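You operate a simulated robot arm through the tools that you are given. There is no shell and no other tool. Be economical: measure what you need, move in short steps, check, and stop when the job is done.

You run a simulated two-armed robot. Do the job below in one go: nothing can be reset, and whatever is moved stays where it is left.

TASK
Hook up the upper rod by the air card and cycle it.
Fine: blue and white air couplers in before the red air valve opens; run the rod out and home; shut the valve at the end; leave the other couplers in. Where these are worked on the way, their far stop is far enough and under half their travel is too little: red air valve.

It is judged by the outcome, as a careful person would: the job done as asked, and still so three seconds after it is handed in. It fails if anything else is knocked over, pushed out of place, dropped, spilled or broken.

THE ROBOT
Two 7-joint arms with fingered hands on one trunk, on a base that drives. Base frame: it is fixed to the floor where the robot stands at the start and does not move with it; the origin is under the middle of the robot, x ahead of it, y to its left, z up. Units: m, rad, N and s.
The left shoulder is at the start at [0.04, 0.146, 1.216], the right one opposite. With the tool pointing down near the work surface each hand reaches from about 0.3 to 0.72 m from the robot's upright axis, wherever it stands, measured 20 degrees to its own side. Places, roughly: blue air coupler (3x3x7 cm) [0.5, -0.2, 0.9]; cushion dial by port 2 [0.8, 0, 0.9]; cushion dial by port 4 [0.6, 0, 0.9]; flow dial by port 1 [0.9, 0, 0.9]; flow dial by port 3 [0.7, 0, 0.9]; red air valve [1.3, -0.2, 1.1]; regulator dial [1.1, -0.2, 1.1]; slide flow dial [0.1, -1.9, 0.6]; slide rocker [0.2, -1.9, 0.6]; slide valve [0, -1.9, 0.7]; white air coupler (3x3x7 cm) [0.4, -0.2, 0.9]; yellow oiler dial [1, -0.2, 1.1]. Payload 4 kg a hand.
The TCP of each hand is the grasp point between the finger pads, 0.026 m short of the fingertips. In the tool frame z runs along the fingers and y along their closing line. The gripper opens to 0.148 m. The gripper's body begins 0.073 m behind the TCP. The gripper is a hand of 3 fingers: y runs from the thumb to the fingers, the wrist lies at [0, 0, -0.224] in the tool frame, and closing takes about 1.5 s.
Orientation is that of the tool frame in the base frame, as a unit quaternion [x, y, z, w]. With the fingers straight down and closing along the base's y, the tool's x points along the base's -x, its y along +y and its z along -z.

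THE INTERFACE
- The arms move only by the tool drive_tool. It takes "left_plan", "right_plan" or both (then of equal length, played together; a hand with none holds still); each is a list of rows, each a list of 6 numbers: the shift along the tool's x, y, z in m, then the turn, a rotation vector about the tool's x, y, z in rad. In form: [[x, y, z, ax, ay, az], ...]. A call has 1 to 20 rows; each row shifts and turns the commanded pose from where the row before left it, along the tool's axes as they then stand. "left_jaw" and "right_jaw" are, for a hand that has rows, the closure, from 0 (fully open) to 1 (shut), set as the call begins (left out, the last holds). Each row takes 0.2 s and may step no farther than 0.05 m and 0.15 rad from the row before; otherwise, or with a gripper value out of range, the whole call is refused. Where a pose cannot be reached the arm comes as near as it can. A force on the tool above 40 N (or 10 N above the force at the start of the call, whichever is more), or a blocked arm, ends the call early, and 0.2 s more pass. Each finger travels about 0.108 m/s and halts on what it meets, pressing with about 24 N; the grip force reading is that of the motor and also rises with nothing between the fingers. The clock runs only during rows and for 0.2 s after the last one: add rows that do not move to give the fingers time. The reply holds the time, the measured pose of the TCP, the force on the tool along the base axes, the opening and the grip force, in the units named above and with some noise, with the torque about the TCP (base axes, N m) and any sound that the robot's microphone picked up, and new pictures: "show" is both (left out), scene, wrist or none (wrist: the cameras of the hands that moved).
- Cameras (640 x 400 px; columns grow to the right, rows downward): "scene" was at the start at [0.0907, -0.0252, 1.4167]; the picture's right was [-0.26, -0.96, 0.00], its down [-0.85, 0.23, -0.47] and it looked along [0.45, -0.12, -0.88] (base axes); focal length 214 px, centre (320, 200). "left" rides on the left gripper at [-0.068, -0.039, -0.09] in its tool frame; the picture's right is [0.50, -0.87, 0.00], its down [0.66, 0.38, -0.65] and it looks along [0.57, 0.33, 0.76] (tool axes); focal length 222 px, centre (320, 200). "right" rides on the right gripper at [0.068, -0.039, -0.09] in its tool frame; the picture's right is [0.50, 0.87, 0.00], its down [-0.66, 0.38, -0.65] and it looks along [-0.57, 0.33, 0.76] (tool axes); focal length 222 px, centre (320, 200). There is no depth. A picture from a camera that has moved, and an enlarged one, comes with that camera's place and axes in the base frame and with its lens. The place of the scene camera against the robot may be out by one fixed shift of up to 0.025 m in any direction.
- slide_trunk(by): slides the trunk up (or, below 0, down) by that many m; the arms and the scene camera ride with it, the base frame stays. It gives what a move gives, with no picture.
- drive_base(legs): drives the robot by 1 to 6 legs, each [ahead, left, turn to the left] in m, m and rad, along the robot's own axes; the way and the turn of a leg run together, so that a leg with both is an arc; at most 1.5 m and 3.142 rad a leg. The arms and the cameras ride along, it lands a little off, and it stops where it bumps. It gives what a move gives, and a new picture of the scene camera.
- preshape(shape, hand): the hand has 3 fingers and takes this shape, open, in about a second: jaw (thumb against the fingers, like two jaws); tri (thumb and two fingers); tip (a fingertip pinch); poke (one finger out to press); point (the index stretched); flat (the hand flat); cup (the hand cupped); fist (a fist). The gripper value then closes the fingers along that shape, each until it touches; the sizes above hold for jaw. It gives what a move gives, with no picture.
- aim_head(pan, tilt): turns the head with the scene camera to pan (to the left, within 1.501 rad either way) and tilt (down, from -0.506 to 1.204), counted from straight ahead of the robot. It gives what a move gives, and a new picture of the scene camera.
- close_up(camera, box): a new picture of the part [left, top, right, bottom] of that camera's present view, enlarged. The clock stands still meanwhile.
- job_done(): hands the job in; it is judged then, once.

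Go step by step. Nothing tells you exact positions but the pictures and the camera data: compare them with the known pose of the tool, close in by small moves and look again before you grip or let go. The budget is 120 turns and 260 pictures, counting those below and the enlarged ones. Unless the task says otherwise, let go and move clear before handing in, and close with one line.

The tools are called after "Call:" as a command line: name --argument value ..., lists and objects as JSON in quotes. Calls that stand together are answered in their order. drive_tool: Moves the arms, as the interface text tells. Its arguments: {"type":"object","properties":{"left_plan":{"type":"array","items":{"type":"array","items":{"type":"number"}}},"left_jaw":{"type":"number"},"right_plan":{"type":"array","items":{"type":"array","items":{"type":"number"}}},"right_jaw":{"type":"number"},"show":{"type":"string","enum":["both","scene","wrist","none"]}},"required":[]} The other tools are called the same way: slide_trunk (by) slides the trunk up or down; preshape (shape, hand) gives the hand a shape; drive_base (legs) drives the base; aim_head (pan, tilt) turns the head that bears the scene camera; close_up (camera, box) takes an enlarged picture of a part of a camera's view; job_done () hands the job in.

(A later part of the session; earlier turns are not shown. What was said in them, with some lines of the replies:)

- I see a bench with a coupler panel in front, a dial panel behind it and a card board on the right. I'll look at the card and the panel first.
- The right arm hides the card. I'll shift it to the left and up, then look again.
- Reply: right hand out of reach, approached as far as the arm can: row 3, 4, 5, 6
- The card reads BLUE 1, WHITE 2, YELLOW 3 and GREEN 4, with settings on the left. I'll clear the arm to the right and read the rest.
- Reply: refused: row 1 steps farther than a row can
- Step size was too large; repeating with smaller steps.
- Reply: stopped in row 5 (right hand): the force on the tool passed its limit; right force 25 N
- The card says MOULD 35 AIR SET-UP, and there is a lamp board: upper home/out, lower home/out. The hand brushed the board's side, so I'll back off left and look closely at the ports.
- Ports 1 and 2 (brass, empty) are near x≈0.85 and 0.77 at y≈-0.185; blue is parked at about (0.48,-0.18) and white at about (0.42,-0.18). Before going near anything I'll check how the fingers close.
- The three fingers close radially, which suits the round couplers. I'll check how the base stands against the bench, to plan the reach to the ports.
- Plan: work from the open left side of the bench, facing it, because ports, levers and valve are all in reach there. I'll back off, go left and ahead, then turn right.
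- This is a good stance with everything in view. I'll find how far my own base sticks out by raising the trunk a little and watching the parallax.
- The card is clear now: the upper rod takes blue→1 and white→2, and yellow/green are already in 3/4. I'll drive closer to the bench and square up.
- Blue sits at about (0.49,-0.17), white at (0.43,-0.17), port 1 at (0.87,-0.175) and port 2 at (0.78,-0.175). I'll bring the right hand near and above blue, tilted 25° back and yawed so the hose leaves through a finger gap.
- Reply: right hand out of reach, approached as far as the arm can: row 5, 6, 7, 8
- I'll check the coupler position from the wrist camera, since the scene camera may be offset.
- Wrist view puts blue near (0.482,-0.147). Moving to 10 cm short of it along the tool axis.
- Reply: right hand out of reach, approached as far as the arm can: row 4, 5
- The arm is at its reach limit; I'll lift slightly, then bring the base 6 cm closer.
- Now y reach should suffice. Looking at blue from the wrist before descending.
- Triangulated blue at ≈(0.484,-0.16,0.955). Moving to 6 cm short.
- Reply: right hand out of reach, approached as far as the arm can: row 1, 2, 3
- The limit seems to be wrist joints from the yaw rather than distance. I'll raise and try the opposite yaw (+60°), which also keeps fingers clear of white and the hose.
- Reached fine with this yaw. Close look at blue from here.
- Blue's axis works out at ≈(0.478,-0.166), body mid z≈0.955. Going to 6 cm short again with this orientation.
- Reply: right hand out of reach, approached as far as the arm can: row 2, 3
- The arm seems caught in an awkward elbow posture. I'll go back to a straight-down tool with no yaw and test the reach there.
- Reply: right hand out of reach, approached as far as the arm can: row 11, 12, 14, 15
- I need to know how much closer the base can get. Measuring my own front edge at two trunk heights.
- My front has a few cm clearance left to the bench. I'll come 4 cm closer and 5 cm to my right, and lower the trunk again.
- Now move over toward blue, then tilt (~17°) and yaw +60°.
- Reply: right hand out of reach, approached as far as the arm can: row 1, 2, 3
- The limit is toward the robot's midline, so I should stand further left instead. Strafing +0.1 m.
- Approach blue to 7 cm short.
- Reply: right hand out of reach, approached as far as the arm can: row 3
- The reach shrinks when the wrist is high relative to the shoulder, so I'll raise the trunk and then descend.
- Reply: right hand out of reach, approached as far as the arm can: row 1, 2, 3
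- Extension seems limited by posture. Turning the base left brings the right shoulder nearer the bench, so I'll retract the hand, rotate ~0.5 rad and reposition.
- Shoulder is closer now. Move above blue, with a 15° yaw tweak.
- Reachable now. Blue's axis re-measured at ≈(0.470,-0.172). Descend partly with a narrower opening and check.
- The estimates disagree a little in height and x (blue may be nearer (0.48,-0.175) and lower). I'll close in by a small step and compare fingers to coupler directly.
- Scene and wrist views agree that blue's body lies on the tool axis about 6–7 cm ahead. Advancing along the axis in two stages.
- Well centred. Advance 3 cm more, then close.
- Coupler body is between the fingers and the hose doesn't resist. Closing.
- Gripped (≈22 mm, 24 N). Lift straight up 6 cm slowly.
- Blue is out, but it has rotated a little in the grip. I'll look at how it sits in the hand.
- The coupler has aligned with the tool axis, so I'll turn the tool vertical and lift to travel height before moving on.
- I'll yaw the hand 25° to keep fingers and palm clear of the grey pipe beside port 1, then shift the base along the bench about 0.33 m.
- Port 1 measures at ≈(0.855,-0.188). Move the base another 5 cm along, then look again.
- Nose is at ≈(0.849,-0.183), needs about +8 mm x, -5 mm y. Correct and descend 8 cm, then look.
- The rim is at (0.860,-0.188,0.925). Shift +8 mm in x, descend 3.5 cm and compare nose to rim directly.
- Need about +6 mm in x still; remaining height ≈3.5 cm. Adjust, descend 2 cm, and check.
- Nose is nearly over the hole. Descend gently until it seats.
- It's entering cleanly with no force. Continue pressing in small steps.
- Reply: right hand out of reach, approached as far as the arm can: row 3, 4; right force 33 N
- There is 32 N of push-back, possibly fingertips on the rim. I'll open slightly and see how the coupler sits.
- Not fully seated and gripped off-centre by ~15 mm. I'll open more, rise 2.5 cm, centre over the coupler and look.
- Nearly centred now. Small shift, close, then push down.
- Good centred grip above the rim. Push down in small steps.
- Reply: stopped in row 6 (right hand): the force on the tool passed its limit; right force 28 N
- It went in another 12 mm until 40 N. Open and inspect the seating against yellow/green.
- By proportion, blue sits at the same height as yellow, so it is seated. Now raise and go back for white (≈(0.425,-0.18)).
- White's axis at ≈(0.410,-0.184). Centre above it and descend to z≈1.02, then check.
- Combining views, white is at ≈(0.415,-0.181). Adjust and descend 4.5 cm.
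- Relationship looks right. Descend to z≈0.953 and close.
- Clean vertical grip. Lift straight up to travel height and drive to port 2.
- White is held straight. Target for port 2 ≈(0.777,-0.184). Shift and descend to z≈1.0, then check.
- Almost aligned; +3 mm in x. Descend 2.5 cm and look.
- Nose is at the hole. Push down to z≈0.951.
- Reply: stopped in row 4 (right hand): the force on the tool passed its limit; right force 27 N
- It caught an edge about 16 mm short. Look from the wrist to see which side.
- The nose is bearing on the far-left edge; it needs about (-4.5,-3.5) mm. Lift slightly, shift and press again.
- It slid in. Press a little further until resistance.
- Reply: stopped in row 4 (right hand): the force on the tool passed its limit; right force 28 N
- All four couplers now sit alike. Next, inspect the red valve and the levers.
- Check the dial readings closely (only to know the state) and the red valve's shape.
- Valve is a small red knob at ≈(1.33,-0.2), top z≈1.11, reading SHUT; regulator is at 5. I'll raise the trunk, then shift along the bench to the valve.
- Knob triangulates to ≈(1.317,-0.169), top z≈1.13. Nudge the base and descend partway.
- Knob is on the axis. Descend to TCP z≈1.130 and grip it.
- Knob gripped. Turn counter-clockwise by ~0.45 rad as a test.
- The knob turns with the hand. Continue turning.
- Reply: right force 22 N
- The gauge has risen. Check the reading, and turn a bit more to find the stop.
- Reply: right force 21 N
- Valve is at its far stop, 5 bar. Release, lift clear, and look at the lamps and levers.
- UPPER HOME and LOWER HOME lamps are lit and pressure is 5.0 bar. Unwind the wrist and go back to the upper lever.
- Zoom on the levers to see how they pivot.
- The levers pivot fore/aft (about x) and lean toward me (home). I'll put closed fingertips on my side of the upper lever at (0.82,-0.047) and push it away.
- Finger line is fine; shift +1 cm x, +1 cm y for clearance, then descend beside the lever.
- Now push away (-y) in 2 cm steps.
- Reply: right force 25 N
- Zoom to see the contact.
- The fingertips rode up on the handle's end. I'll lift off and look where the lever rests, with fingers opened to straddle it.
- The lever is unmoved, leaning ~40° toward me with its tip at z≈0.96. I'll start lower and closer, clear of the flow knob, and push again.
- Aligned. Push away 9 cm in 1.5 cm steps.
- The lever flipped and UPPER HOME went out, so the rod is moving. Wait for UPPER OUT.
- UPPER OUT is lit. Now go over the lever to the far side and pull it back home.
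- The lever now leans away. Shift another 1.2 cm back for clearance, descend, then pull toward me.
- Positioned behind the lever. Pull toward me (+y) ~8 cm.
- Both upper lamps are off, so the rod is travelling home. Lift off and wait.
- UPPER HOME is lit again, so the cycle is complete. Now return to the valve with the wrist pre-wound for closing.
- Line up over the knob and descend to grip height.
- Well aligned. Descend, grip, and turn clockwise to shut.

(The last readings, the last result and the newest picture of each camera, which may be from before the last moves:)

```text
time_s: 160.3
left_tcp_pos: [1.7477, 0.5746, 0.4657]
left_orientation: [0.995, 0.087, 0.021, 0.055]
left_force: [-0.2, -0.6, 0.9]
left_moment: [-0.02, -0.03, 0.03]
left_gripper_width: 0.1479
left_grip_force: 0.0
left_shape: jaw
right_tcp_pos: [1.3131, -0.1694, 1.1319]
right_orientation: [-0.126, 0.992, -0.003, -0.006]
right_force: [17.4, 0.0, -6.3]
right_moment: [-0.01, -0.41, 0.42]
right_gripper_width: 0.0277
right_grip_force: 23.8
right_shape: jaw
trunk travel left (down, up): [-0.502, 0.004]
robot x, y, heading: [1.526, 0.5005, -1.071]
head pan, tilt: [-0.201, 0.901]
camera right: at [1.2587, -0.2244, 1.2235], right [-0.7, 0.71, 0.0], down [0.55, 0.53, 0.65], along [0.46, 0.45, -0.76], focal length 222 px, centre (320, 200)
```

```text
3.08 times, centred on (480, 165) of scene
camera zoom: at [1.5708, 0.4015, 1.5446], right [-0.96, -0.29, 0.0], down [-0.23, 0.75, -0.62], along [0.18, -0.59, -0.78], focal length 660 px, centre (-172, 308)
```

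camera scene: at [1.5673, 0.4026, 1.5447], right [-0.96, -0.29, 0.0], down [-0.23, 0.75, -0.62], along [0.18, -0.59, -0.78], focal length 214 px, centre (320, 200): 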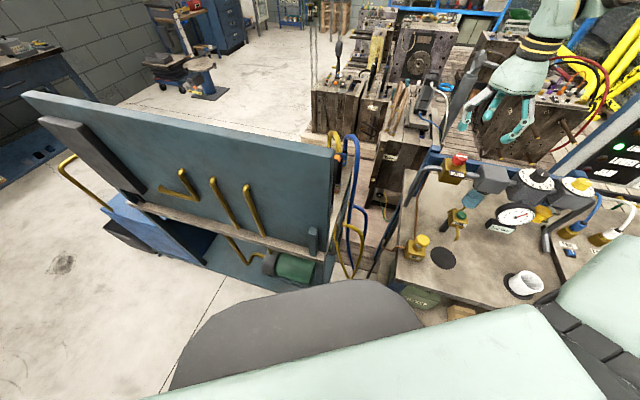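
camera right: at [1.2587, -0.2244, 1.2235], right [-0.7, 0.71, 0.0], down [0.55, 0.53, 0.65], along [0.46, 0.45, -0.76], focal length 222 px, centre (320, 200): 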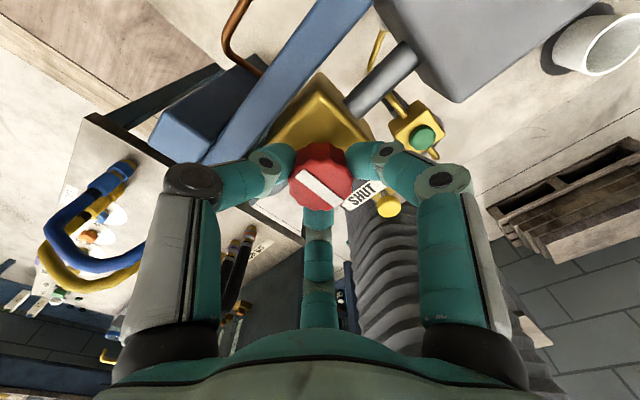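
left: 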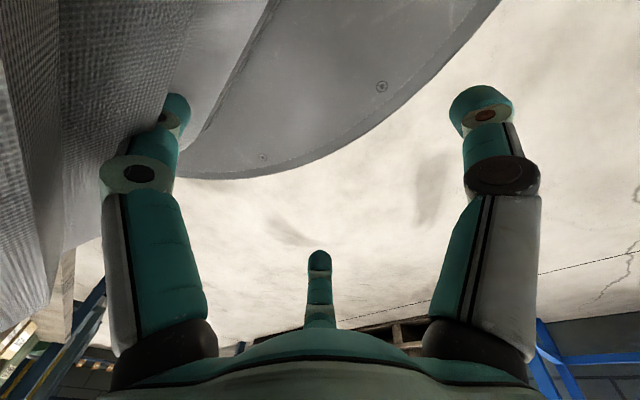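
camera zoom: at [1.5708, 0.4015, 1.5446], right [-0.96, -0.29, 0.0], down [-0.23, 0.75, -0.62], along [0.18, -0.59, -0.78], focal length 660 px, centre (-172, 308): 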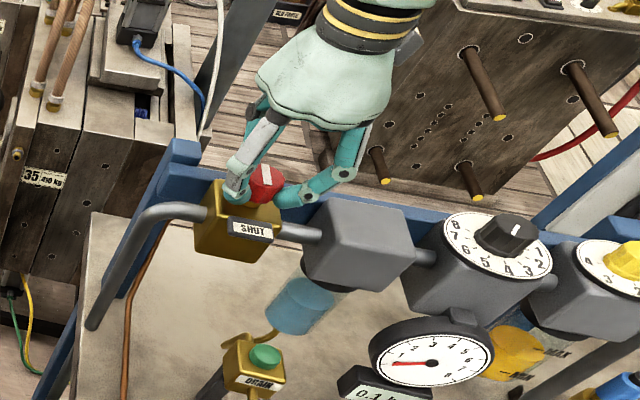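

Gauge fell to ~0 and the indicator is back across the pipe. A final small turn to the stop, release and lift clear.

Call:
drive_tool --right_plan '[[0, 0, 0, 0, 0, 0.1], [0, 0, 0, 0, 0, 0.05], [0, 0, 0, 0, 0, 0]]' --show "none"

Call:
drive_tool --right_plan '[[0, 0, 0, 0, 0, 0], [0, 0, 0, 0, 0, 0], [0, 0, 0, 0, 0, 0], [0, 0, -0.03, 0, 0, 0], [0, 0, -0.04, 0, 0, 0], [0, 0, -0.04, 0, 0, 0], [0, 0, 0, 0, 0, 0]]' --right_jaw 0.4 --show "wrist"

Call:
aim_head --pan -0.65 --tilt 0.7

Call:
close_up --camera "scene" --box '[300, 60, 560, 260]'

```text
time_s: 161.1
left_tcp_pos: [1.7497, 0.5744, 0.4656]
left_orientation: [0.995, 0.087, 0.02, 0.055]
left_force: [-0.7, -0.9, 0.4]
left_moment: [-0.03, -0.02, -0.04]
left_gripper_width: 0.1477
left_grip_force: 0.0
left_shape: jaw
right_tcp_pos: [1.3148, -0.1703, 1.1317]
right_orientation: [-0.052, 0.999, -0.002, -0.005]
right_force: [24.2, -1.7, -7.5]
right_moment: [-0.03, -0.49, 0.6]
right_gripper_width: 0.0276
right_grip_force: 24.5
right_shape: jaw
trunk travel left (down, up): [-0.502, 0.004]
robot x, y, heading: [1.5254, 0.5004, -1.072]
head pan, tilt: [-0.201, 0.901]
```

```text
time_s: 162.7
left_tcp_pos: [1.7472, 0.5751, 0.4661]
left_orientation: [0.994, 0.087, 0.022, 0.055]
left_force: [0.6, -0.2, -1.0]
left_moment: [-0.02, 0.0, 0.04]
left_gripper_width: 0.1481
left_grip_force: 0.0
left_shape: jaw
right_tcp_pos: [1.3079, -0.1696, 1.2414]
right_orientation: [-0.051, 0.999, -0.001, -0.004]
right_force: [-0.2, 0.2, -0.5]
right_moment: [0.01, -0.01, 0.02]
right_gripper_width: 0.0882
right_grip_force: 0.0
right_shape: jaw
trunk travel left (down, up): [-0.502, 0.004]
robot x, y, heading: [1.5251, 0.5069, -1.063]
head pan, tilt: [-0.201, 0.901]
camera right: at [1.2465, -0.2151, 1.3336], right [-0.59, 0.81, 0.0], down [0.62, 0.45, 0.65], along [0.52, 0.38, -0.76], focal length 222 px, centre (320, 200)
```

right: 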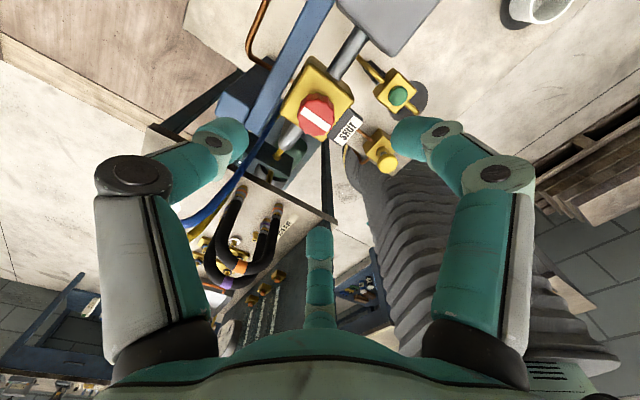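

```text
time_s: 163.6
left_tcp_pos: [1.7469, 0.5746, 0.4656]
left_orientation: [0.994, 0.087, 0.023, 0.055]
left_force: [-0.1, -0.3, 0.0]
left_moment: [-0.02, -0.03, 0.02]
left_gripper_width: 0.1477
left_grip_force: 0.0
left_shape: jaw
right_tcp_pos: [1.3101, -0.1692, 1.2419]
right_orientation: [-0.052, 0.999, -0.003, -0.005]
right_force: [-0.2, -0.1, -0.2]
right_moment: [-0.01, 0.02, -0.04]
right_gripper_width: 0.0884
right_grip_force: 0.0
right_shape: jaw
trunk travel left (down, up): [-0.502, 0.004]
robot x, y, heading: [1.5256, 0.4977, -1.068]
head pan, tilt: [-0.649, 0.7]
camera scene: at [1.5322, 0.3909, 1.5609], right [-0.99, 0.15, 0.0], down [0.1, 0.64, -0.76], along [-0.11, -0.76, -0.64], focal length 214 px, centre (320, 200)
```

scene: 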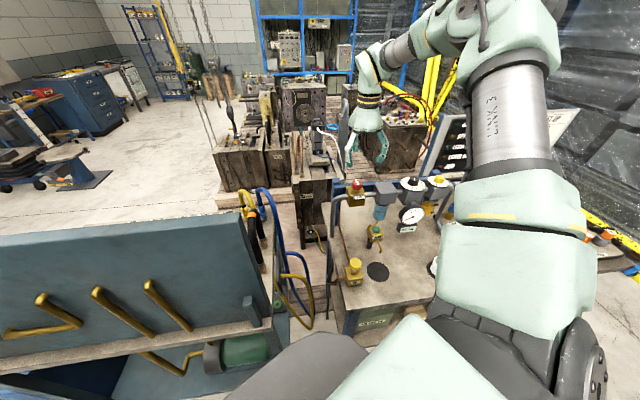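

```text
2.00 times, centred on (430, 160) of scene
camera zoom: at [1.5322, 0.3909, 1.5609], right [-0.99, 0.15, 0.0], down [0.1, 0.64, -0.76], along [-0.11, -0.76, -0.64], focal length 429 px, centre (100, 280)
```

zoom: 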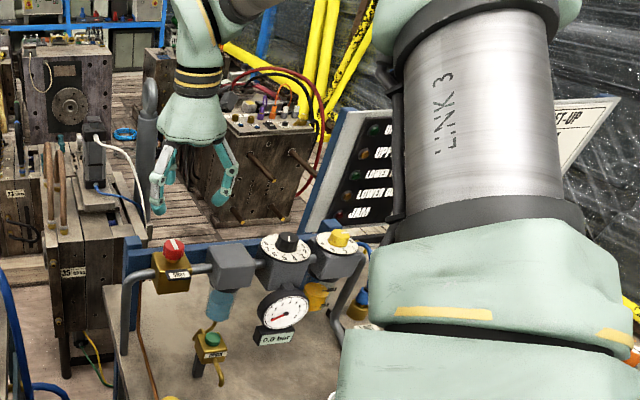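

The valve is back on its stop, the gauge reads 0.0 bar, and the hand is clear with nothing displaced. I'm handing in.

Call:
job_done

```text
The job is handed in.
```

The upper rod is hooked up by the card, with blue in port 1 and white in port 2, and both went in before the red valve was opened. It was run out and home at 5 bar, the UPPER OUT and UPPER HOME lamps confirming each end. The valve is shut again and the other couplers were left in. I left the flow and drip dials where they were, so they don't match the card's settings.
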